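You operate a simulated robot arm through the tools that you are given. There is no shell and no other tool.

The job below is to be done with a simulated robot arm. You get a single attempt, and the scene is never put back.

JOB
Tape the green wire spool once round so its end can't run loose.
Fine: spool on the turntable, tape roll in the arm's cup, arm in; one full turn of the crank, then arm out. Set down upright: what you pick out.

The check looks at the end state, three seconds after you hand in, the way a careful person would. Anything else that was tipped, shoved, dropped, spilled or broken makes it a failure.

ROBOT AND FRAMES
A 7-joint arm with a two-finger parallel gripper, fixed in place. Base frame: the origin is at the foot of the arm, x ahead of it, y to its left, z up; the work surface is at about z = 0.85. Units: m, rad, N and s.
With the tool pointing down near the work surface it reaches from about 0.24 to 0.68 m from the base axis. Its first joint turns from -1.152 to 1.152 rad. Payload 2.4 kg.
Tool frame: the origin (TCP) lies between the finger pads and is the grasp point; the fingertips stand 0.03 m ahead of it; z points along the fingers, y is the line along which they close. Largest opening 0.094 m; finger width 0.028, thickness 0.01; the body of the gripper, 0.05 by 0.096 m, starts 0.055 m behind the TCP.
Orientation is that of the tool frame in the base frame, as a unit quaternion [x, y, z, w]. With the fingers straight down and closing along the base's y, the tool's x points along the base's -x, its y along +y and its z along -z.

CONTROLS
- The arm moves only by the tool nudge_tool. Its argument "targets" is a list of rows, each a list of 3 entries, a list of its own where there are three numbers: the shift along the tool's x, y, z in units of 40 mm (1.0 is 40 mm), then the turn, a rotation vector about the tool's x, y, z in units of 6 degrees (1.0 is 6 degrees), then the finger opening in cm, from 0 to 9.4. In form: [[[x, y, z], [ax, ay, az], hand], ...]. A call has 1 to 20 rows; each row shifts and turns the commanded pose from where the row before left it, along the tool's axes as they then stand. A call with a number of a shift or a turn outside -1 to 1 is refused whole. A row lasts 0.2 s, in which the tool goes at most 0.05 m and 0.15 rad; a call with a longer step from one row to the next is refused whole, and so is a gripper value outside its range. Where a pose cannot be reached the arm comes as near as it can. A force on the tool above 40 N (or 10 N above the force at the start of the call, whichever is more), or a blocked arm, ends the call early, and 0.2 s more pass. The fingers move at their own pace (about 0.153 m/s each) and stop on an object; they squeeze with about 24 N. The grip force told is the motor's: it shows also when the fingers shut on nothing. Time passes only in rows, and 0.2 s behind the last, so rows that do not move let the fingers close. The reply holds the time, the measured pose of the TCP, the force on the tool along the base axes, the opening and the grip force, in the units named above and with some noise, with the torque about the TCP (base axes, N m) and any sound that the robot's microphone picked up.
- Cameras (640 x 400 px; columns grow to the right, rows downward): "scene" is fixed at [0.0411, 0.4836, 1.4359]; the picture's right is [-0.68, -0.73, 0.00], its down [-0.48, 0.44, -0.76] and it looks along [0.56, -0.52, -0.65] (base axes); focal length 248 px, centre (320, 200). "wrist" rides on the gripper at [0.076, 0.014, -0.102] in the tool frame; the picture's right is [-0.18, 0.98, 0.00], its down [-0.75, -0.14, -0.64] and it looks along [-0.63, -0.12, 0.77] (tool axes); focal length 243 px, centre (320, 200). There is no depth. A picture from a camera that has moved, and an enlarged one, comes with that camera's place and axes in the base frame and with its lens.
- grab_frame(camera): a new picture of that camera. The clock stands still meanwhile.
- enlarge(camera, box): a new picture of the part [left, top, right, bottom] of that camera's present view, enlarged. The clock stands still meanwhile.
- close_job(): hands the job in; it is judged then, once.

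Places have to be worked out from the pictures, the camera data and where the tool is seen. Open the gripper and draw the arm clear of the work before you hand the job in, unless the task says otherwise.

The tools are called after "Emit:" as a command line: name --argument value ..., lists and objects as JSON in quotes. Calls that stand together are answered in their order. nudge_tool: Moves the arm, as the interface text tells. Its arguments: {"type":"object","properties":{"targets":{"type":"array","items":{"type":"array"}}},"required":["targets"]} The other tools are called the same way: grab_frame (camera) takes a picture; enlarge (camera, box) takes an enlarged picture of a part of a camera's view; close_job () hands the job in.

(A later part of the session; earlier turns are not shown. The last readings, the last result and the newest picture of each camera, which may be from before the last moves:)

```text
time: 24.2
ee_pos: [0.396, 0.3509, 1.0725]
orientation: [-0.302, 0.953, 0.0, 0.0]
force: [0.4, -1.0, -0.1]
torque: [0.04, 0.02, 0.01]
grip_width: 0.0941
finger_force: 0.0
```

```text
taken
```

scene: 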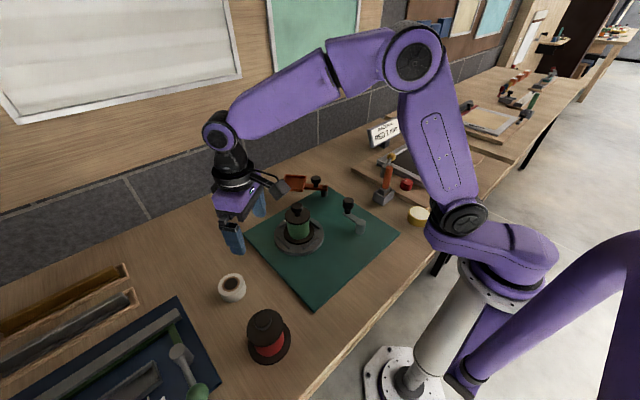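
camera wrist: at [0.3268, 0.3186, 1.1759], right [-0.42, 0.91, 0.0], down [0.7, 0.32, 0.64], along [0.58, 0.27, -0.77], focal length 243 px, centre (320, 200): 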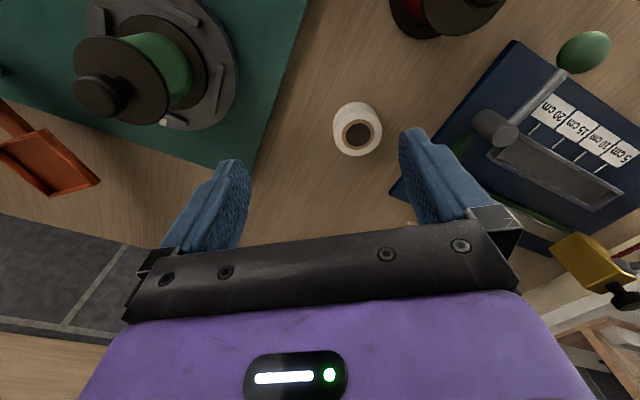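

Emit:
enlarge --camera "wrist" --box '[310, 80, 410, 170]'

Emit:
enlarge --camera "scene" --box '[265, 165, 345, 260]'

Emit:
enlarge --camera "wrist" --box '[0, 0, 260, 200]'

```text
4.44 times, centred on (360, 125) of wrist
camera zoom: at [0.3268, 0.3186, 1.1759], right [-0.42, 0.91, 0.0], down [0.7, 0.32, 0.64], along [0.58, 0.27, -0.77], focal length 1078 px, centre (142, 533)
```

zoom: 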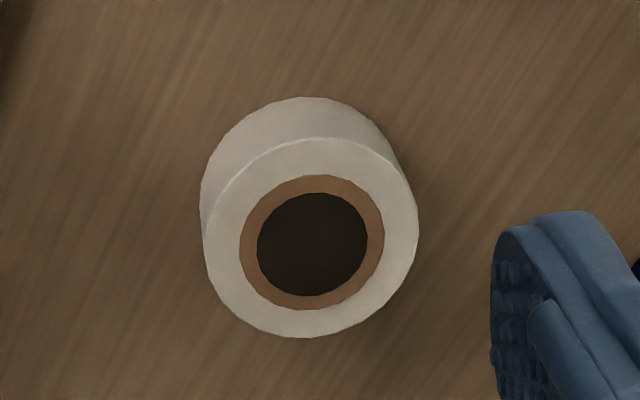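

```text
4.21 times, centred on (305, 212) of scene
camera zoom: at [0.041, 0.4836, 1.4359], right [-0.68, -0.73, 0.0], down [-0.48, 0.44, -0.76], along [0.56, -0.52, -0.65], focal length 1045 px, centre (383, 147)
```

zoom: 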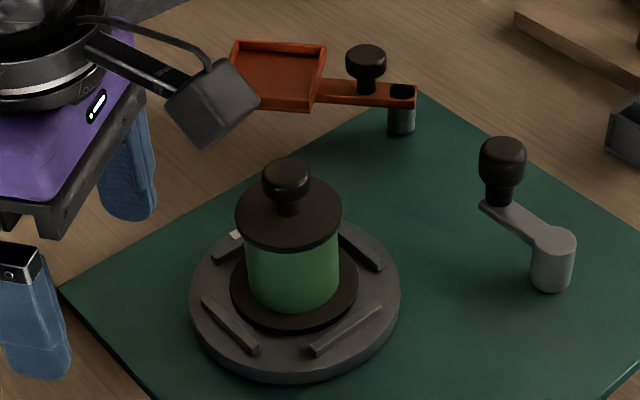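

```text
2.00 times, centred on (130, 100) of wrist
camera zoom: at [0.3268, 0.3186, 1.1759], right [-0.42, 0.91, 0.0], down [0.7, 0.32, 0.64], along [0.58, 0.27, -0.77], focal length 485 px, centre (700, 400)
```

zoom: 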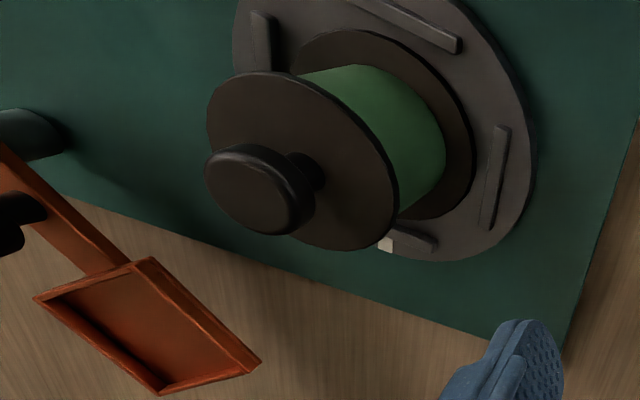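

The spool is well seated. The tape roll is at about (0.430, 0.4195), 62 mm across and about 30 mm high. I'll move above it.

Emit:
nudge_tool --targets '[[[-0.3375, 0.182, 0.5], [0, 0, 0], 9.4], [[-0.3375, 0.182, 0.5], [0, 0, 0], 9.4], [[-0.3375, 0.182, 0.5], [0, 0, 0], 9.4], [[-0.3375, 0.182, 0.5], [0, 0, 0], 9.4], [[-0.3375, 0.182, 0.5], [0, 0, 0], 9.4], [[0, 0, 0], [0, 0, 0], 9.4]]'

Emit:
grab_frame --camera "wrist"

Emit:
enlarge --camera "scene" --box '[180, 210, 290, 310]'

```text
time: 25.6
ee_pos: [0.4325, 0.4226, 0.9736]
orientation: [-0.303, 0.953, 0.001, 0.001]
force: [-0.8, -0.5, -0.8]
torque: [0.0, 0.01, 0.04]
grip_width: 0.094
finger_force: 0.0
```

```text
taken
camera wrist: at [0.3616, 0.3892, 1.0761], right [-0.42, 0.91, 0.0], down [0.7, 0.32, 0.64], along [0.58, 0.27, -0.77], focal length 243 px, centre (320, 200)
```

wrist: 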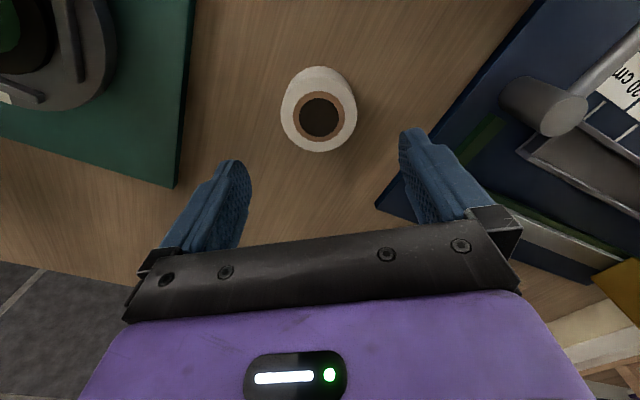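

```text
4.00 times, centred on (235, 260) of scene
camera zoom: at [0.0411, 0.4836, 1.4359], right [-0.68, -0.73, 0.0], down [-0.48, 0.44, -0.76], along [0.56, -0.52, -0.65], focal length 993 px, centre (660, -40)
```

zoom: 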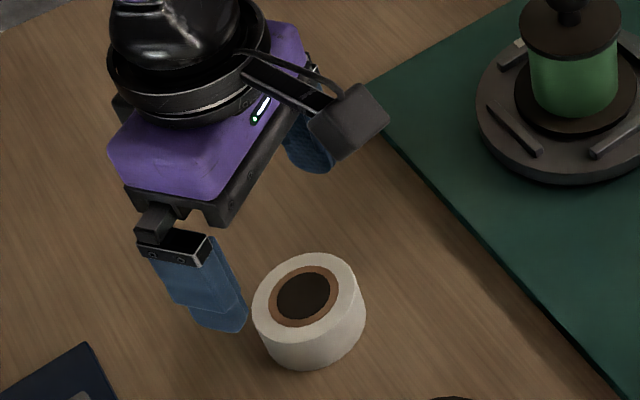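

The tape roll is centred under the fingers to within about 3 mm. I'll descend to TCP z ≈ 0.893, so the tips stay about 13 mm above the table and will clear the cup walls later, then close.

Emit:
nudge_tool --targets '[[[0.022, -0.004, 0.504], [0, 0, 0], 9.4], [[0.022, -0.004, 0.504], [0, 0, 0], 9.4], [[0.022, -0.004, 0.504], [0, 0, 0], 9.4], [[0.022, -0.004, 0.504], [0, 0, 0], 9.4], [[0, 0, 0], [0, 0, 0], 9.4], [[0, 0, 0], [0, 0, 0], 7.5], [[0, 0, 0], [0, 0, 0], 6.5], [[0, 0, 0], [0, 0, 0], 5], [[0, 0, 0], [0, 0, 0], 4], [[0, 0, 0], [0, 0, 0], 4]]'

Emit:
grab_frame --camera "wrist"

Emit:
enlarge --camera "scene" --box '[180, 210, 290, 310]'

```text
time: 27.8
ee_pos: [0.4297, 0.4189, 0.8934]
orientation: [-0.303, 0.953, 0.0, 0.0]
force: [-0.1, 0.5, 0.0]
torque: [-0.02, -0.03, 0.03]
grip_width: 0.0599
finger_force: 23.8
```

```text
taken
camera wrist: at [0.3595, 0.3852, 0.9961], right [-0.42, 0.91, 0.0], down [0.7, 0.32, 0.64], along [0.58, 0.27, -0.77], focal length 243 px, centre (320, 200)
```

wrist: 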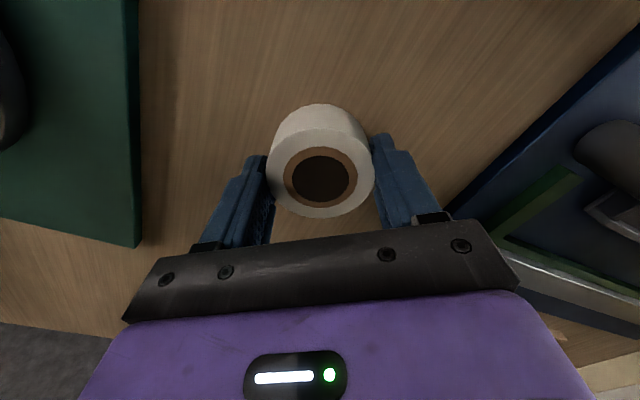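

```text
4.00 times, centred on (235, 260) of scene
camera zoom: at [0.0411, 0.4836, 1.4359], right [-0.68, -0.73, 0.0], down [-0.48, 0.44, -0.76], along [0.56, -0.52, -0.65], focal length 993 px, centre (660, -40)
```

zoom: 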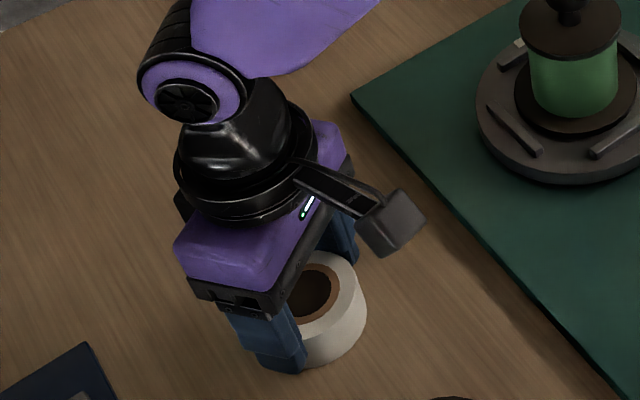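

The tape roll is held (60 mm, 24 N) and centred in the grip. I'll lift it and carry it to a viewing spot near the cup, going wide of the spool.

Emit:
nudge_tool --targets '[[[0, 0, -0.3], [0, 0, 0], 4], [[0, 0, -0.6], [0, 0, 0], 4], [[0, 0, -0.7], [0, 0, 0], 4], [[0, 0, -0.7], [0, 0, 0], 4], [[0, 0, -0.7], [0, 0, 0], 4], [[0, 0, -0.7], [0, 0, 0], 4], [[0.04, -0.5, 0], [0, 0, 0], 4], [[0.04, -0.7, 0], [0, 0, 0], 4], [[0.04, -0.7, 0], [0, 0, 0], 4], [[0.04, -0.7, 0], [0, 0, 0], 4], [[0.04, -0.7, 0], [0, 0, 0], 4], [[0.04, -0.7, 0], [0, 0, 0], 4], [[0.04, -0.7, 0], [0, 0, 0], 4], [[0.04, -0.7, 0], [0, 0, 0], 4], [[0.04, -0.7, 0], [0, 0, 0], 4], [[0.04, -0.7, 0], [0, 0, 0], 4], [[0.04, -0.7, 0], [0, 0, 0], 4], [[0.0, -0.4, 0], [0, 0, 0], 4], [[0, 0, 0], [0, 0, 0], 4]]'

Emit:
grab_frame --camera "wrist"

Emit:
grab_frame --camera "scene"

```text
time: 31.8
ee_pos: [0.5983, 0.1505, 1.0408]
orientation: [-0.304, 0.953, 0.0, 0.0]
force: [0.4, -0.4, -0.3]
torque: [-0.01, 0.02, 0.03]
grip_width: 0.0601
finger_force: 24.0
```

```text
taken
camera wrist: at [0.5285, 0.1173, 1.1431], right [-0.42, 0.91, 0.0], down [0.7, 0.32, 0.64], along [0.58, 0.27, -0.77], focal length 243 px, centre (320, 200)
```

wrist: 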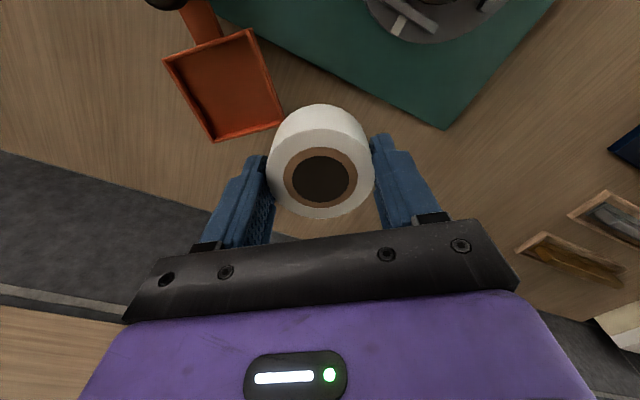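

```text
taken
```

scene: 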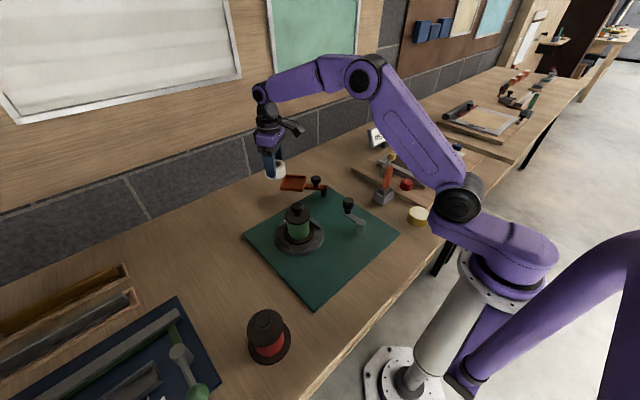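

I now have a good view of the cup, so I'll measure it.

Emit:
enlarge --camera "wrist" --box '[130, 0, 310, 150]'

Emit:
enlarge --camera "scene" --box '[260, 145, 340, 205]'

```text
2.67 times, centred on (220, 75) of wrist
camera zoom: at [0.5285, 0.1173, 1.1431], right [-0.42, 0.91, 0.0], down [0.7, 0.32, 0.64], along [0.58, 0.27, -0.77], focal length 647 px, centre (587, 533)
```

zoom: 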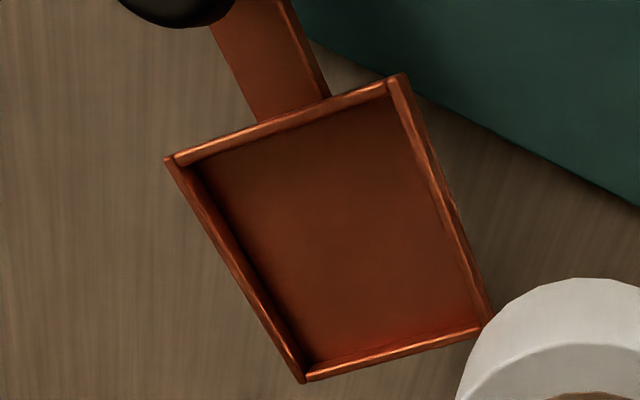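

```text
6.67 times, centred on (300, 175) of scene
camera zoom: at [0.0411, 0.4836, 1.4359], right [-0.68, -0.73, 0.0], down [-0.48, 0.44, -0.76], along [0.56, -0.52, -0.65], focal length 1655 px, centre (453, 367)
```

zoom: 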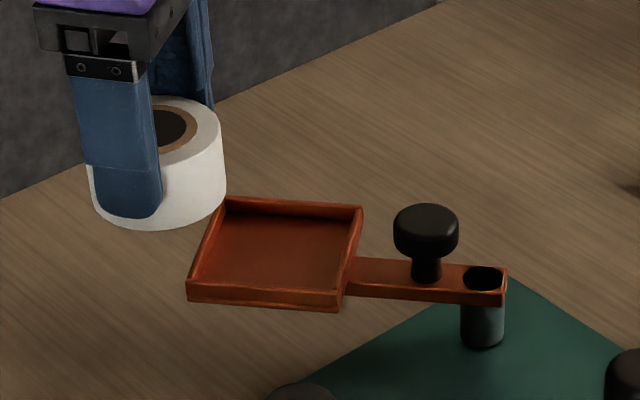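

The cup rim centre is at about (0.623, 0.071) with z ≈ 0.914. It is about 78 mm square outside, and its arm points at about 39°. I'll move over it, tape bottom about 40 mm above the rim.

Emit:
nudge_tool --targets '[[[0.163, -0.496, 0.2], [0, 0, 0], 4], [[0.163, -0.496, 0.2], [0, 0, 0], 4], [[0.163, -0.496, 0.2], [0, 0, 0], 4], [[0.163, -0.496, 0.2], [0, 0, 0], 4], [[0, 0, 0], [0, 0, 0], 4]]'

Emit:
enlarge --camera "wrist" --box '[220, 30, 430, 230]'

Emit:
enlarge --camera "scene" --box '[260, 145, 340, 205]'

```text
time: 33.0
ee_pos: [0.6228, 0.0695, 1.0081]
orientation: [-0.303, 0.953, 0.0, 0.0]
force: [0.2, 0.9, -0.4]
torque: [-0.01, -0.01, 0.01]
grip_width: 0.0602
finger_force: 24.5
```

```text
2.00 times, centred on (325, 130) of wrist
camera zoom: at [0.5516, 0.0374, 1.111], right [-0.42, 0.91, 0.0], down [0.7, 0.32, 0.64], along [0.58, 0.27, -0.77], focal length 485 px, centre (310, 340)
```

zoom: 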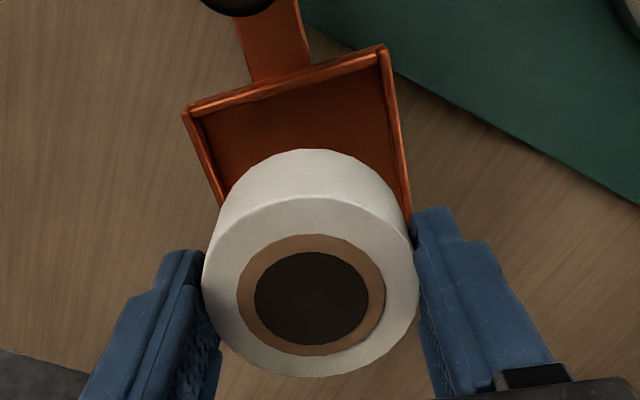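

```text
6.67 times, centred on (300, 175) of scene
camera zoom: at [0.0411, 0.4836, 1.4359], right [-0.68, -0.73, 0.0], down [-0.48, 0.44, -0.76], along [0.56, -0.52, -0.65], focal length 1655 px, centre (453, 367)
```

zoom: 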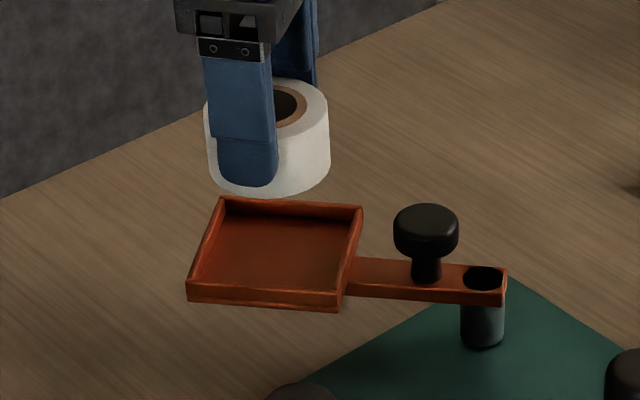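

Both views put the cup centre at about (0.6228, 0.0703). The tape sits about 3.5 mm outward of the TCP, so I'll shift back 3 mm and go down to just above the rim.

Emit:
nudge_tool --targets '[[[0.039, 0.008, 0.2], [0, 0, 0], 4], [[0.039, 0.008, 0.3], [0, 0, 0], 4], [[0, 0, 0.3], [0, 0, 0], 4], [[0, 0, 0.2], [0, 0, 0], 4], [[0, 0, 0], [0, 0, 0], 4]]'

Emit:
enlarge --camera "wrist" --box '[220, 30, 430, 230]'

Emit:
enlarge --camera "scene" --box '[265, 155, 325, 200]'

```text
time: 34.2
ee_pos: [0.6193, 0.0696, 0.9684]
orientation: [-0.303, 0.953, 0.0, 0.001]
force: [0.8, 0.0, -1.6]
torque: [0.02, 0.01, 0.0]
grip_width: 0.0604
finger_force: 23.6
```

```text
2.00 times, centred on (325, 130) of wrist
camera zoom: at [0.5487, 0.0366, 1.0718], right [-0.42, 0.91, 0.0], down [0.7, 0.32, 0.64], along [0.58, 0.27, -0.77], focal length 485 px, centre (310, 340)
```

zoom: 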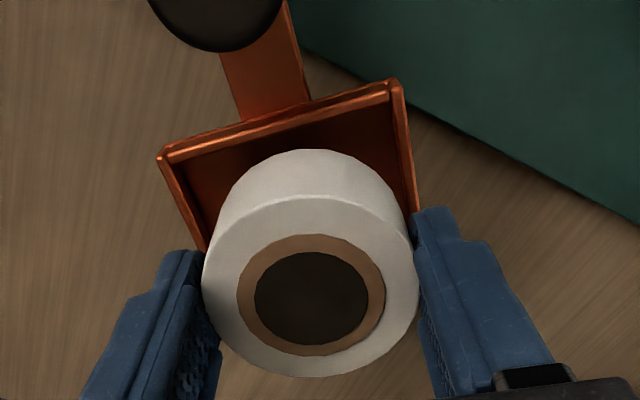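

```text
8.89 times, centred on (295, 178) of scene
camera zoom: at [0.0411, 0.4836, 1.4359], right [-0.68, -0.73, 0.0], down [-0.48, 0.44, -0.76], along [0.56, -0.52, -0.65], focal length 2207 px, centre (542, 400)
```

zoom: 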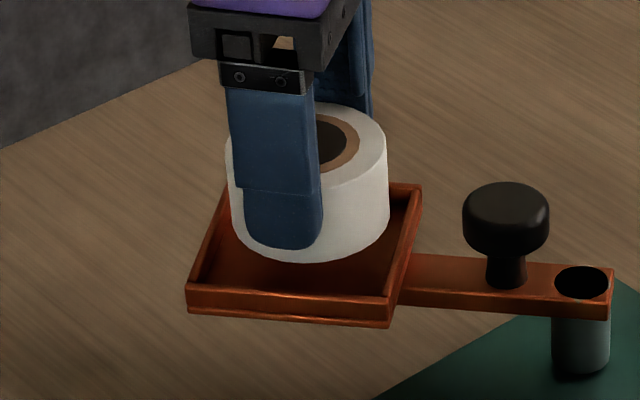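

Aligned to within 1.5 mm. I'll make a small correction and lower to near the cup floor.

Emit:
nudge_tool --targets '[[[0, -0.035, 0.15], [0, 0, 0], 4], [[0, 0, 0.125], [0, 0, 0], 4], [[0, 0, 0.075], [0, 0, 0], 4], [[0, 0, 0.05], [0, 0, 0], 4], [[0, 0, 0], [0, 0, 0], 4]]'

Emit:
enlarge --camera "scene" --box '[265, 155, 325, 200]'

Emit:
enlarge --camera "wrist" --box '[220, 30, 430, 230]'

```text
time: 35.4
ee_pos: [0.6206, 0.0701, 0.9527]
orientation: [-0.303, 0.953, 0.0, 0.0]
force: [0.6, -0.6, -1.0]
torque: [-0.01, 0.03, 0.0]
grip_width: 0.06
finger_force: 24.3
```

```text
8.89 times, centred on (295, 178) of scene
camera zoom: at [0.0411, 0.4836, 1.4359], right [-0.68, -0.73, 0.0], down [-0.48, 0.44, -0.76], along [0.56, -0.52, -0.65], focal length 2207 px, centre (542, 400)
```

zoom: 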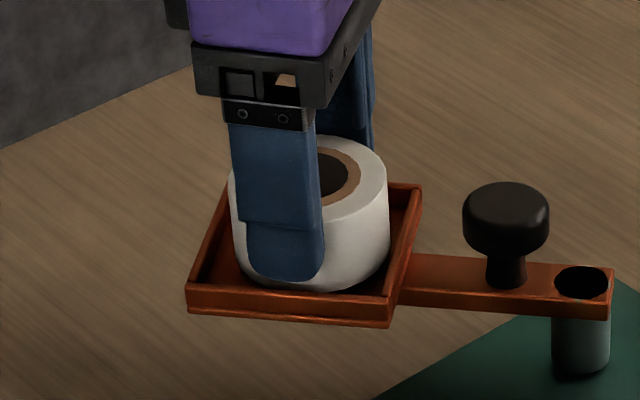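

```text
2.00 times, centred on (325, 130) of wrist
camera zoom: at [0.5496, 0.0364, 1.056], right [-0.42, 0.91, 0.0], down [0.7, 0.32, 0.64], along [0.58, 0.27, -0.77], focal length 485 px, centre (310, 340)
```

zoom: 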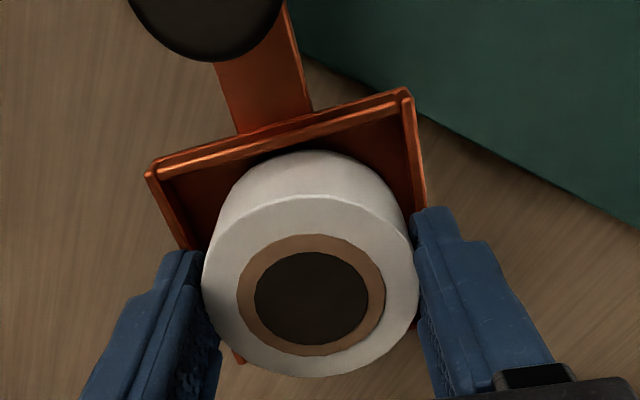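

The tape is inside the cup walls and still hanging free. I'll lower the last millimetres slowly.

Emit:
nudge_tool --targets '[[[0, 0, 0.05], [0, 0, 0], 4], [[0, 0, 0.04], [0, 0, 0], 4], [[0, 0, 0], [0, 0, 0], 4]]'

Emit:
enlarge --camera "scene" --box '[265, 155, 325, 200]'

```text
time: 36.2
ee_pos: [0.6211, 0.0687, 0.9493]
orientation: [-0.303, 0.953, 0.0, -0.001]
force: [0.0, 1.2, 0.2]
torque: [0.01, -0.04, 0.02]
grip_width: 0.0601
finger_force: 23.9
```

```text
8.89 times, centred on (295, 178) of scene
camera zoom: at [0.041, 0.4836, 1.4359], right [-0.68, -0.73, 0.0], down [-0.48, 0.44, -0.76], along [0.56, -0.52, -0.65], focal length 2207 px, centre (542, 400)
```

zoom: 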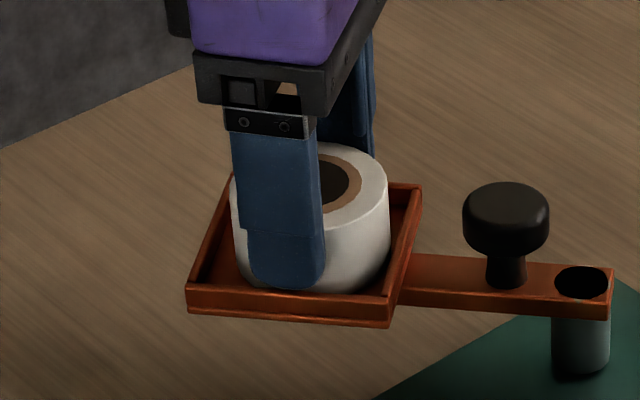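

The force is only just changing, so I'll go down about 2 mm more to confirm contact.

Emit:
nudge_tool --targets '[[[0, 0, 0.03], [0, 0, 0], 4], [[0, 0, 0.02], [0, 0, 0], 4], [[0, 0, 0], [0, 0, 0], 4]]'

```text
time: 37.0
ee_pos: [0.6211, 0.0683, 0.9481]
orientation: [-0.303, 0.953, 0.0, 0.002]
force: [-2.5, 0.4, 19.5]
torque: [-0.06, 0.35, -0.01]
grip_width: 0.0599
finger_force: 23.7
```

Contact is confirmed. I'll ease off 1 mm and open the fingers.

Emit:
nudge_tool --targets '[[[0, 0, -0.035], [0, 0, 0], 4], [[0, 0, 0], [0, 0, 0], 6.2], [[0, 0, 0], [0, 0, 0], 7], [[0, 0, 0], [0, 0, 0], 8], [[0, 0, 0], [0, 0, 0], 8], [[0, 0, -0.4], [0, 0, 0], 8], [[0, 0, -0.9], [0, 0, 0], 8], [[0, 0, -0.9], [0, 0, 0], 8], [[0, 0, 0], [0, 0, 0], 8]]'

Emit:
enlarge --camera "scene" --box '[260, 155, 350, 250]'

Emit:
grab_frame --camera "wrist"

```text
time: 39.0
ee_pos: [0.6199, 0.0661, 1.0352]
orientation: [-0.304, 0.953, 0.0, 0.0]
force: [-0.6, 0.2, 0.2]
torque: [0.02, -0.01, 0.02]
grip_width: 0.0803
finger_force: 0.1
```

```text
4.21 times, centred on (305, 202) of scene
camera zoom: at [0.0411, 0.4836, 1.4359], right [-0.68, -0.73, 0.0], down [-0.48, 0.44, -0.76], along [0.56, -0.52, -0.65], focal length 1045 px, centre (383, 190)
```

zoom: 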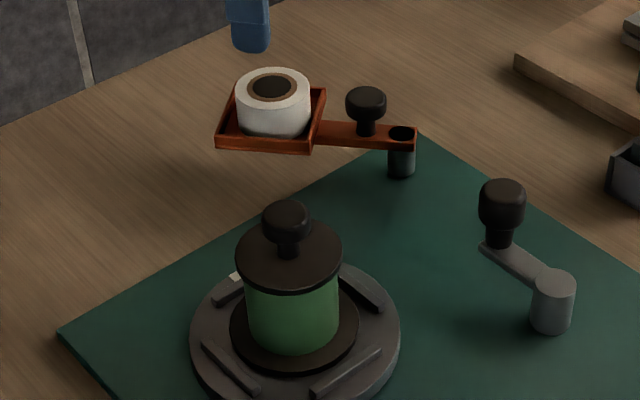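

```text
taken
camera wrist: at [0.5492, 0.0352, 1.1381], right [-0.42, 0.91, 0.0], down [0.7, 0.32, 0.64], along [0.58, 0.27, -0.77], focal length 243 px, centre (320, 200)
```

wrist: 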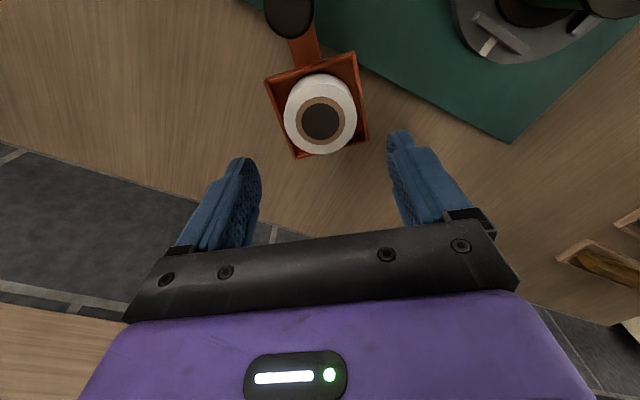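

The tape sits upright in the cup and the gripper is free. Next is the swing knob, at about (0.560, 0.022), top z ≈ 0.945, 30 mm from the pivot at (0.537, 0.0). I'll move above it.

Emit:
nudge_tool --targets '[[[0.4625, 0, 0.1], [0, 0, -0.3], 8], [[0.4625, 0, 0.2], [0, 0, -0.3], 8], [[0.4625, 0, 0.3], [0, 0, 0], 8], [[0.4625, 0, 0.4], [0, 0, 0], 8], [[0, 0, 0], [0, 0, 0], 8]]'

Emit:
grab_frame --camera "wrist"

Emit:
enlarge --camera "scene" --box '[270, 145, 350, 205]'

```text
time: 40.2
ee_pos: [0.5622, 0.0227, 0.9944]
orientation: [-0.333, 0.943, 0.0, 0.0]
force: [-0.9, -0.3, 0.3]
torque: [0.0, -0.01, -0.02]
grip_width: 0.0799
finger_force: 0.0
```

```text
taken
camera wrist: at [0.4933, -0.0148, 1.0978], right [-0.47, 0.88, 0.0], down [0.68, 0.36, 0.64], along [0.57, 0.3, -0.77], focal length 243 px, centre (320, 200)
```

wrist: 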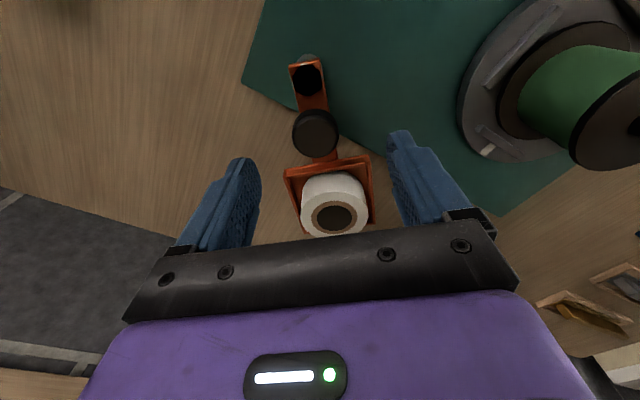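

```text
6.67 times, centred on (310, 175) of scene
camera zoom: at [0.0411, 0.4836, 1.4359], right [-0.68, -0.73, 0.0], down [-0.48, 0.44, -0.76], along [0.56, -0.52, -0.65], focal length 1655 px, centre (387, 367)
```

zoom: 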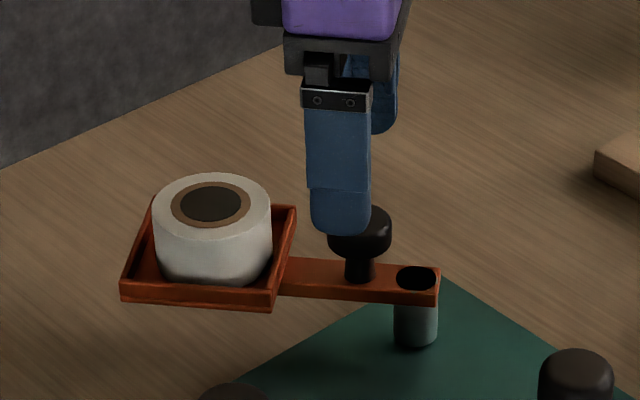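

The knob is about 10 mm behind the TCP along the arm; pivot (0.537, −0.001) and arm angle ≈ 40°. I'll shift back 10 mm and descend around the knob, keeping the fingertips above the bar.

Emit:
nudge_tool --targets '[[[0.245, -0.025, 0.1], [0, 0, 0], 8], [[0, 0, 0.4], [0, 0, 0], 8], [[0, 0, 0.4], [0, 0, 0], 8], [[0, 0, 0.25], [0, 0, 0], 8], [[0, 0, 0], [0, 0, 0], 8]]'

Emit:
grab_frame --camera "wrist"

Emit:
enlarge --camera "scene" --box '[270, 145, 350, 205]'

```text
time: 41.4
ee_pos: [0.5551, 0.017, 0.9489]
orientation: [-0.332, 0.943, 0.0, -0.001]
force: [0.6, 0.3, -0.4]
torque: [0.01, -0.01, -0.01]
grip_width: 0.0799
finger_force: 0.1
```

```text
taken
camera wrist: at [0.4868, -0.0209, 1.0522], right [-0.47, 0.88, 0.0], down [0.68, 0.36, 0.64], along [0.57, 0.3, -0.77], focal length 243 px, centre (320, 200)
```

wrist: 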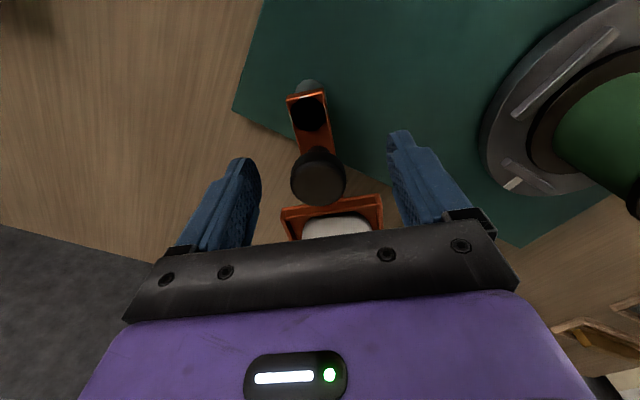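

```text
6.67 times, centred on (310, 175) of scene
camera zoom: at [0.0411, 0.4836, 1.4359], right [-0.68, -0.73, 0.0], down [-0.48, 0.44, -0.76], along [0.56, -0.52, -0.65], focal length 1655 px, centre (387, 367)
```

zoom: 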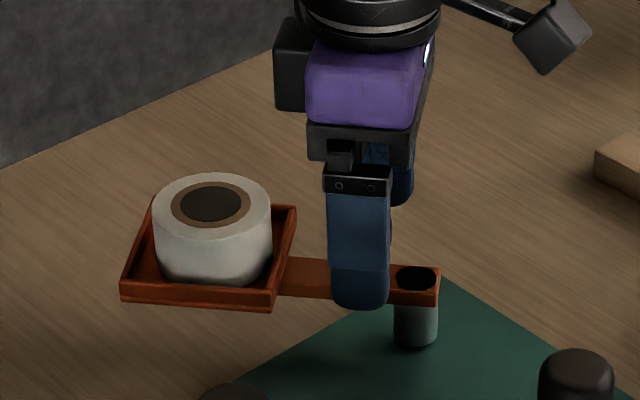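

The knob lies within the pads. I'll close on it.

Emit:
nudge_tool --targets '[[[0, 0, 0], [0, 0, 0], 6], [[0, 0, 0], [0, 0, 0], 4.5], [[0, 0, 0], [0, 0, 0], 3], [[0, 0, 0], [0, 0, 0], 2], [[0, 0, 0], [0, 0, 0], 2]]'

Emit:
grab_frame --camera "wrist"

```text
time: 42.6
ee_pos: [0.5567, 0.015, 0.9501]
orientation: [-0.333, 0.943, -0.001, 0.001]
force: [9.5, -8.4, -3.9]
torque: [0.19, -0.63, 0.25]
grip_width: 0.033
finger_force: 45.4
```

```text
taken
camera wrist: at [0.4875, -0.022, 1.0523], right [-0.47, 0.88, 0.0], down [0.67, 0.36, 0.64], along [0.57, 0.3, -0.77], focal length 243 px, centre (320, 200)
```

wrist: 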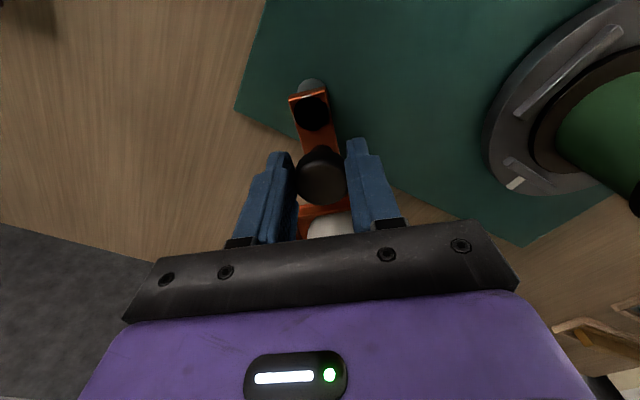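

The knob is gripped. The side force is the hinge resisting a 2 mm centring offset. I'll start swinging the arm in, counter-clockwise about the pivot, with 4 small steps while reading the forces.

Emit:
nudge_tool --targets '[[[0.003, 0.06, 0], [0, 0, -0.85], 2], [[0.003, 0.06, 0], [0, 0, -0.85], 2], [[0.003, 0.06, 0], [0, 0, -0.85], 2], [[0.003, 0.06, 0], [0, 0, -0.85], 2], [[0, 0, 0], [0, 0, 0], 2]]'

Emit:
grab_frame --camera "wrist"

Emit:
enlarge --camera "scene" --box '[260, 145, 350, 205]'

```text
time: 43.8
ee_pos: [0.5449, 0.0251, 0.9498]
orientation: [-0.497, 0.868, 0.001, -0.002]
force: [-4.6, 0.9, 6.2]
torque: [-0.13, -0.02, 0.02]
grip_width: 0.0336
finger_force: 44.4
```

```text
taken
camera wrist: at [0.4945, -0.0339, 1.0535], right [-0.75, 0.66, 0.01], down [0.51, 0.58, 0.64], along [0.42, 0.48, -0.77], focal length 243 px, centre (320, 200)
```

wrist: 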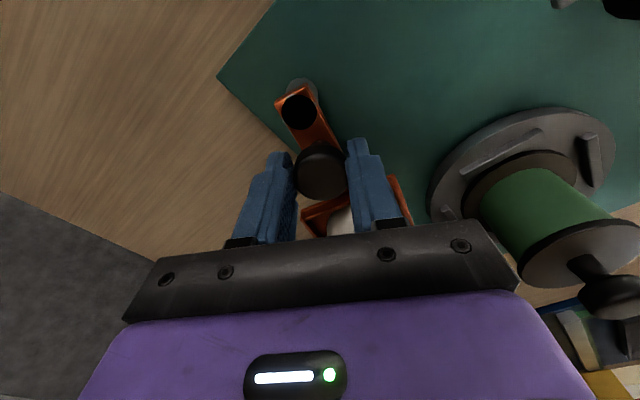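

```text
6.67 times, centred on (305, 175) of scene
camera zoom: at [0.0408, 0.4836, 1.4359], right [-0.68, -0.73, 0.0], down [-0.48, 0.44, -0.76], along [0.56, -0.52, -0.65], focal length 1655 px, centre (420, 367)
```

zoom: 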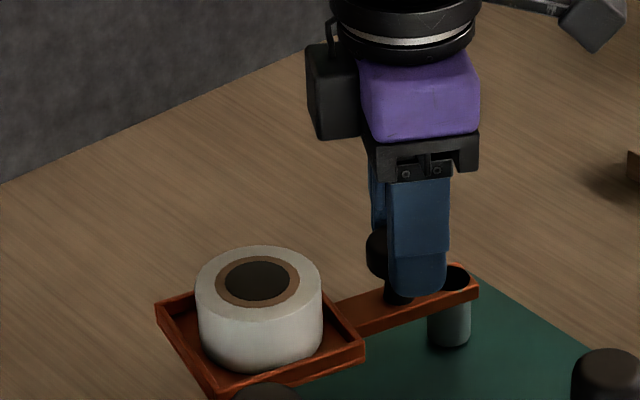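

The arm swings freely with small forces. I'll continue about the pivot, correcting for the slight offset.

Emit:
nudge_tool --targets '[[[0.0215, 0.0685, 0], [0, 0, -1], 2], [[0.0215, 0.0685, 0], [0, 0, -1], 2], [[0.0215, 0.0685, 0], [0, 0, -1], 2], [[0.0215, 0.0685, 0], [0, 0, -1], 2], [[0, 0, 0], [0, 0, 0], 2]]'

Emit:
grab_frame --camera "wrist"

Emit:
enlarge --camera "scene" --box '[260, 155, 360, 255]'

```text
time: 45.0
ee_pos: [0.5343, 0.0243, 0.95]
orientation: [-0.666, 0.746, 0.002, -0.001]
force: [-18.1, 17.7, 14.3]
torque: [0.85, 0.24, -0.19]
grip_width: 0.0335
finger_force: 44.9
```

```text
taken
camera wrist: at [0.5121, -0.0498, 1.0532], right [-0.96, 0.29, 0.0], down [0.23, 0.73, 0.64], along [0.19, 0.61, -0.77], focal length 243 px, centre (320, 200)
```

wrist: 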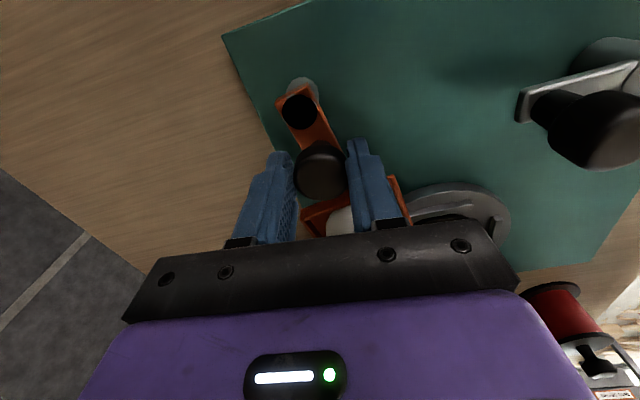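

```text
4.00 times, centred on (310, 205) of scene
camera zoom: at [0.0403, 0.4841, 1.4357], right [-0.68, -0.73, 0.0], down [-0.48, 0.44, -0.76], along [0.56, -0.52, -0.65], focal length 993 px, centre (360, 180)
```

zoom: 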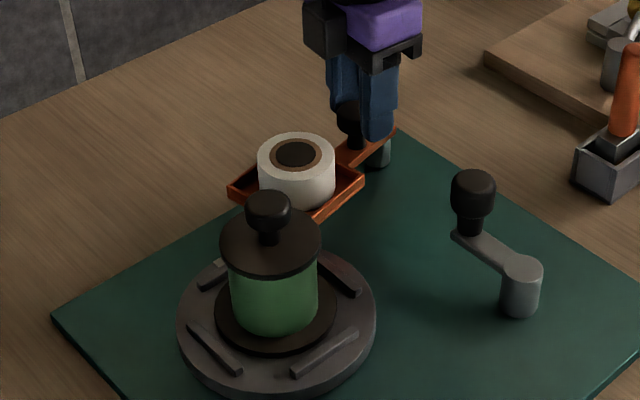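

Forces rose to about 25 N sideways. I'll hold still and read again before moving.

Emit:
nudge_tool --targets '[[[0, 0, 0], [0, 0, 0], 2], [[0, 0, 0], [0, 0, 0], 2]]'

Emit:
enlarge --camera "wrist" --box '[220, 60, 440, 240]'

Emit:
enlarge --camera "scene" --box '[290, 165, 350, 215]'

```text
time: 45.6
ee_pos: [0.5345, 0.024, 0.9495]
orientation: [-0.665, 0.747, 0.002, 0.0]
force: [-18.9, 22.6, 13.4]
torque: [0.43, 0.26, -0.23]
grip_width: 0.0335
finger_force: 44.8
```

```text
2.22 times, centred on (330, 150) of wrist
camera zoom: at [0.512, -0.0497, 1.0532], right [-0.96, 0.3, 0.0], down [0.23, 0.73, 0.64], along [0.19, 0.61, -0.77], focal length 539 px, centre (298, 311)
```

zoom: 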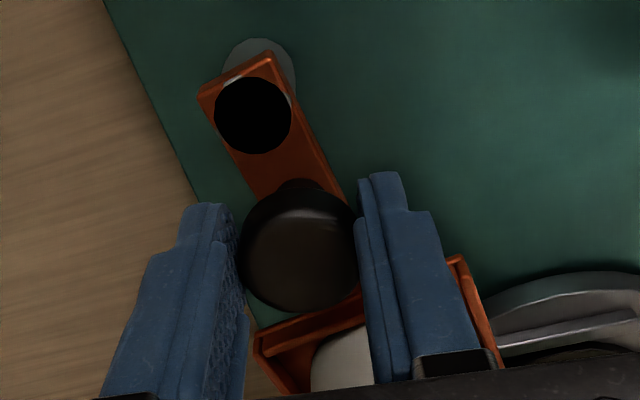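

```text
8.00 times, centred on (320, 190) of scene
camera zoom: at [0.0403, 0.4842, 1.4357], right [-0.68, -0.73, 0.0], down [-0.48, 0.44, -0.76], along [0.56, -0.52, -0.65], focal length 1986 px, centre (320, 280)
```

zoom: 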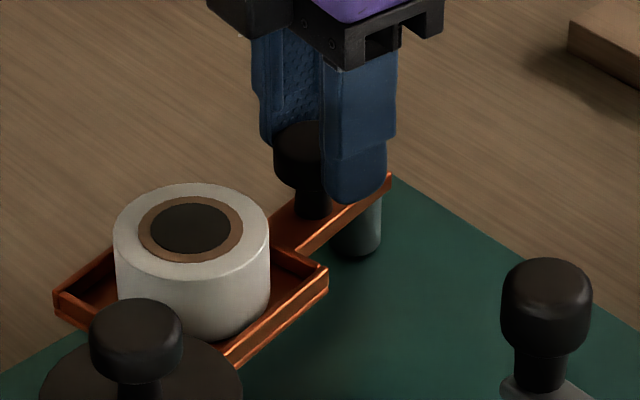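

The arm is now at about 98°, and the knob leads the commanded path by 2–3 mm, as if drawn forward. I'll continue two steps with a small forward and outward correction to relieve the force.

Emit:
nudge_tool --targets '[[[0.0, 0.08, 0], [0, 0, -0.8], 2], [[0.011, 0.09, 0], [0, 0, -0.8], 2], [[0, 0, 0], [0, 0, 0], 2]]'

Emit:
enlarge --camera "wrist" --box '[220, 60, 440, 240]'

Emit:
enlarge --camera "scene" --box '[270, 165, 350, 235]'

```text
time: 46.4
ee_pos: [0.5322, 0.0226, 0.9504]
orientation: [0.725, -0.689, 0.003, -0.003]
force: [17.9, 14.8, -12.4]
torque: [0.79, -0.21, -0.18]
grip_width: 0.0335
finger_force: 44.7
```

```text
2.22 times, centred on (330, 150) of wrist
camera zoom: at [0.5214, -0.0545, 1.0528], right [-0.99, 0.13, -0.01], down [0.1, 0.76, 0.64], along [0.09, 0.64, -0.77], focal length 539 px, centre (298, 311)
```

zoom: 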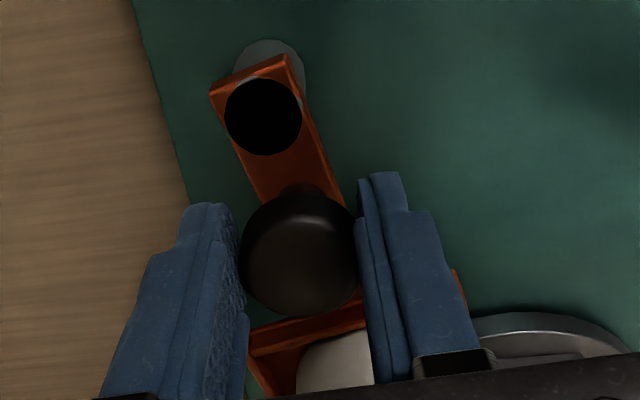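

```text
5.71 times, centred on (310, 200) of scene
camera zoom: at [0.0418, 0.484, 1.4357], right [-0.68, -0.73, 0.0], down [-0.48, 0.44, -0.76], along [0.56, -0.52, -0.65], focal length 1419 px, centre (377, 200)
```

zoom: 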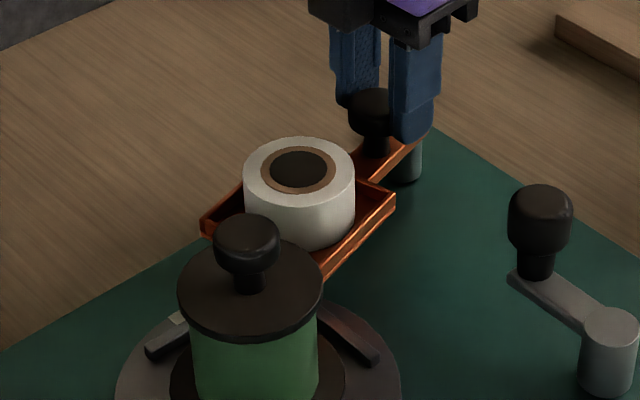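

Now there is about 19 N of resistance ahead. The arm has reached about 103°, and this is either hinge friction or the in-stop. I'll go two more steps to tell which.

Emit:
nudge_tool --targets '[[[0.0, 0.05, 0], [0, 0, -0.8], 2], [[0.0, 0.05, 0], [0, 0, -0.8], 2], [[0, 0, 0], [0, 0, 0], 2]]'

Emit:
enlarge --camera "wrist" --box '[220, 60, 440, 240]'

Emit:
enlarge --camera "scene" --box '[270, 165, 350, 235]'

```text
time: 46.8
ee_pos: [0.5339, 0.0213, 0.9498]
orientation: [0.745, -0.667, 0.007, -0.006]
force: [9.7, 1.3, -11.6]
torque: [0.08, 0.16, 0.06]
grip_width: 0.0335
finger_force: 44.7
stopped in row 1: the force on the tool passed its limit at 50 N (the readings are from after the stop); the commanded pose is now the measured one
```

```text
2.22 times, centred on (330, 150) of wrist
camera zoom: at [0.5255, -0.056, 1.0528], right [-1.0, 0.07, -0.02], down [0.05, 0.76, 0.64], along [0.06, 0.64, -0.77], focal length 539 px, centre (298, 311)
```

zoom: 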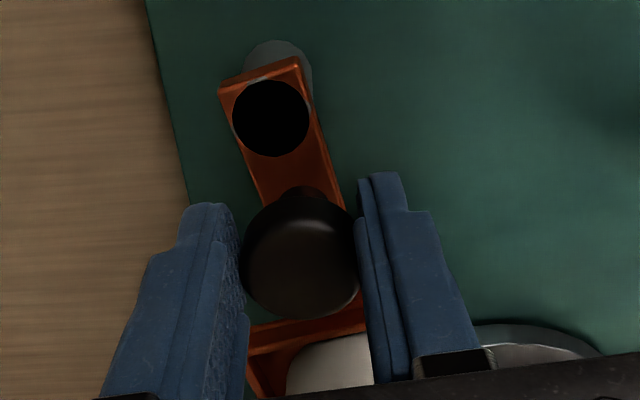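

```text
5.71 times, centred on (310, 200) of scene
camera zoom: at [0.0415, 0.4836, 1.4358], right [-0.68, -0.73, 0.0], down [-0.48, 0.44, -0.76], along [0.56, -0.52, -0.65], focal length 1419 px, centre (377, 200)
```

zoom: 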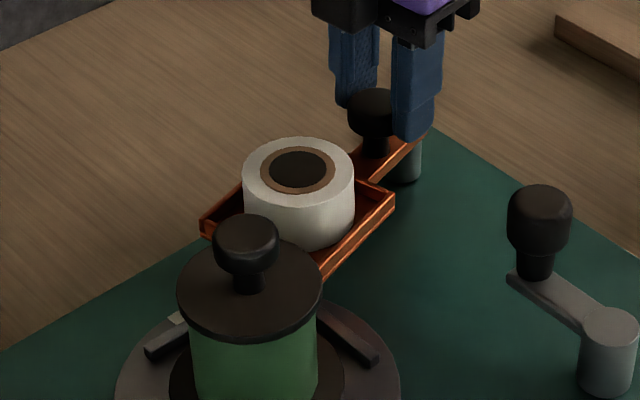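

The force passed 50 N while the arm stayed at about 102–103°, so this is the in-stop. The spool hasn't moved and the tape sits in the cup next to it. I'll release the knob and lift away.

Emit:
nudge_tool --targets '[[[0, 0, 0], [0, 0, 0], 3.6], [[0, 0, 0], [0, 0, 0], 5], [[0, 0, 0], [0, 0, 0], 6], [[0, 0, 0], [0, 0, 0], 6], [[0, 0, -0.3], [0, 0, 0], 6], [[0, 0, -0.6], [0, 0, 0], 6], [[0, 0, -0.8], [0, 0, 0], 6], [[0, 0, -0.8], [0, 0, 0], 6], [[0, 0, 0], [0, 0, 0], 6]]'

Emit:
enlarge --camera "scene" --box '[250, 155, 380, 260]'

Emit:
grab_frame --camera "wrist"

```text
time: 48.8
ee_pos: [0.5314, 0.0219, 1.0512]
orientation: [0.745, -0.667, 0.006, -0.005]
force: [-0.3, 0.2, 0.1]
torque: [-0.01, -0.01, -0.05]
grip_width: 0.0601
finger_force: 0.0
```

```text
3.81 times, centred on (315, 208) of scene
camera zoom: at [0.041, 0.4836, 1.4359], right [-0.68, -0.73, 0.0], down [-0.48, 0.44, -0.76], along [0.56, -0.52, -0.65], focal length 946 px, centre (339, 171)
```

zoom: 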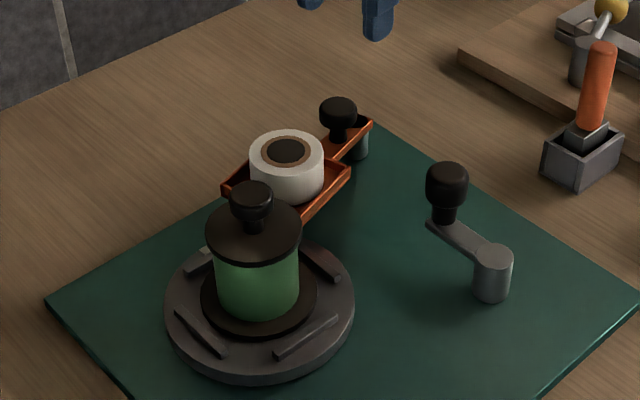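

```text
taken
camera wrist: at [0.5239, -0.0547, 1.154], right [-1.0, 0.08, -0.02], down [0.05, 0.76, 0.64], along [0.06, 0.64, -0.77], focal length 243 px, centre (320, 200)
```

wrist: 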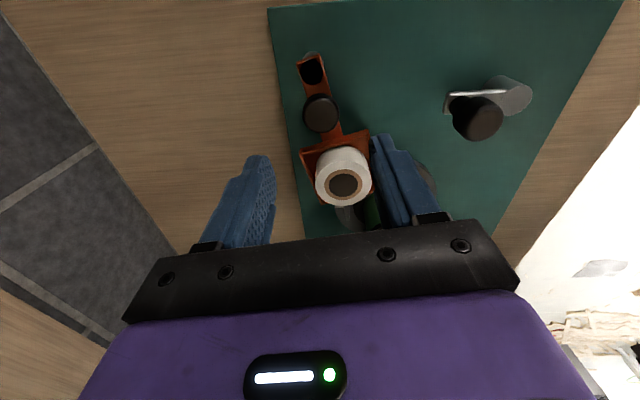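

The swing knob is free, the tape sits safely, and the arm is in at about 103°. Next is the crank: I'll lift, unwind the wrist to yaw 0 and back away for a good view of it.

Emit:
nudge_tool --targets '[[[0, 0, -0.9], [0, 0, 0], 6], [[0, 0, 0], [0, 0, 1], 6], [[0, 0, 0], [0, 0, 1], 6], [[0, 0, 0], [0, 0, 1], 6], [[0, 0, 0], [0, 0, 1], 6], [[0, 0, 0], [0, 0, 1], 6], [[0, 0, 0], [0, 0, 1], 6], [[0, 0, 0], [0, 0, 1], 6], [[0, 0, 0], [0, 0, 1], 6], [[0, 0, 0], [0, 0, 1], 6], [[0, 0, 0], [0, 0, 1], 6], [[0, 0, 0], [0, 0, 1], 6], [[0, 0, 0], [0, 0, 1], 6], [[0, 0, 0], [0, 0, 1], 6], [[0, 0, 0], [0, 0, 1], 6], [[0, 0, 0], [0, 0, 1], 6], [[0, 0, 0], [0, 0, 1], 6], [[0, 0, 0], [0, 0, 0], 6]]'

```text
time: 52.6
ee_pos: [0.5311, 0.0219, 1.0871]
orientation: [-0.002, 1.0, 0.0, 0.008]
force: [-0.5, 0.6, -0.2]
torque: [0.05, -0.01, -0.02]
grip_width: 0.0598
finger_force: 0.1
```

Orientation is back near yaw 0. I'll remove the small tilt and move back toward the crank at a safe height.

Emit:
nudge_tool --targets '[[[0.8, 0.1, 0], [0, 0.15, 0], 6], [[0.85, 0.1, 0], [0, 0, 0], 6], [[0.85, 0.1, 0], [0, 0, 0], 6], [[0.85, 0.1, 0], [0, 0, 0], 6], [[0.85, 0.1, 0], [0, 0, 0], 6], [[0, 0, 0], [0, 0, 0], 6]]'

Emit:
grab_frame --camera "wrist"

Emit:
grab_frame --camera "scene"

```text
time: 54.0
ee_pos: [0.3622, 0.0403, 1.0854]
orientation: [-0.003, 1.0, 0.0, 0.001]
force: [-0.6, -0.1, 0.4]
torque: [0.03, -0.04, -0.04]
grip_width: 0.0599
finger_force: 0.1
```

```text
taken
camera wrist: at [0.2853, 0.0533, 1.1886], right [0.18, 0.98, 0.0], down [0.75, -0.14, 0.64], along [0.63, -0.11, -0.77], focal length 243 px, centre (320, 200)
```

wrist: 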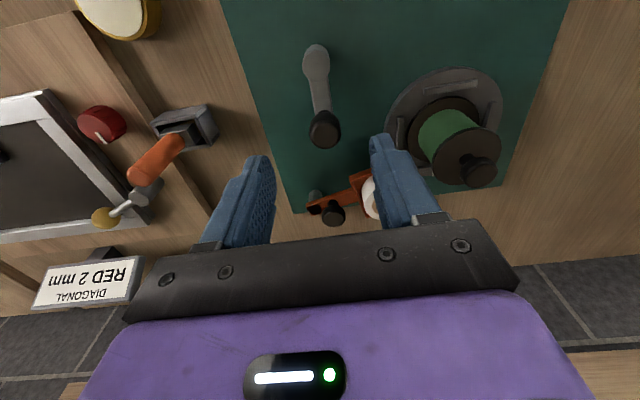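

```text
taken
```

scene: 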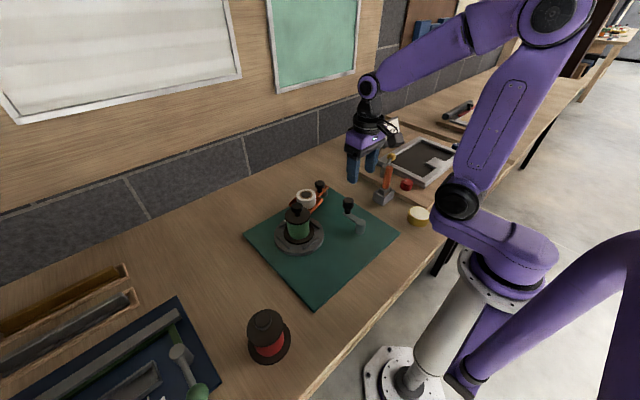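

Emit:
enlarge --camera "wrist" --box '[260, 20, 400, 160]'

Emit:
enlarge --camera "scene" --box '[320, 180, 400, 250]'

Emit:
enlarge --camera "wrist" --box '[300, 50, 520, 230]'

```text
2.86 times, centred on (330, 90) of wrist
camera zoom: at [0.2853, 0.0533, 1.1886], right [0.18, 0.98, 0.0], down [0.75, -0.14, 0.64], along [0.63, -0.11, -0.77], focal length 693 px, centre (291, 514)
```

zoom: 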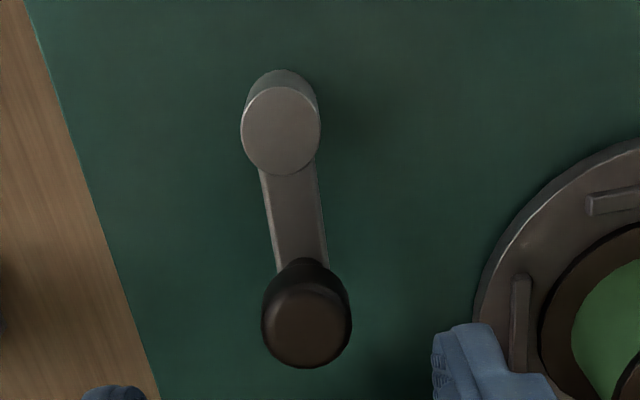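

```text
5.71 times, centred on (360, 215) of scene
camera zoom: at [0.041, 0.4836, 1.4359], right [-0.68, -0.73, 0.0], down [-0.48, 0.44, -0.76], along [0.56, -0.52, -0.65], focal length 1419 px, centre (91, 114)
```

zoom: 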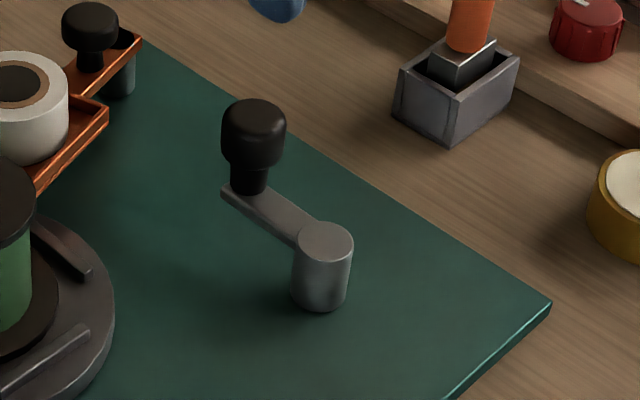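

```text
2.22 times, centred on (410, 140) of wrist
camera zoom: at [0.2853, 0.0533, 1.1886], right [0.18, 0.98, 0.0], down [0.75, -0.14, 0.64], along [0.63, -0.11, -0.77], focal length 539 px, centre (120, 333)
```

zoom: 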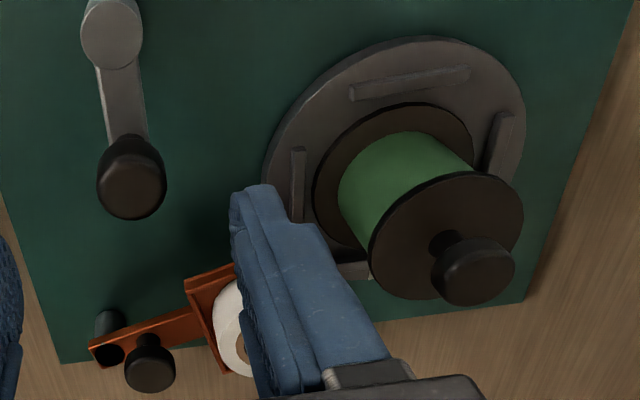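

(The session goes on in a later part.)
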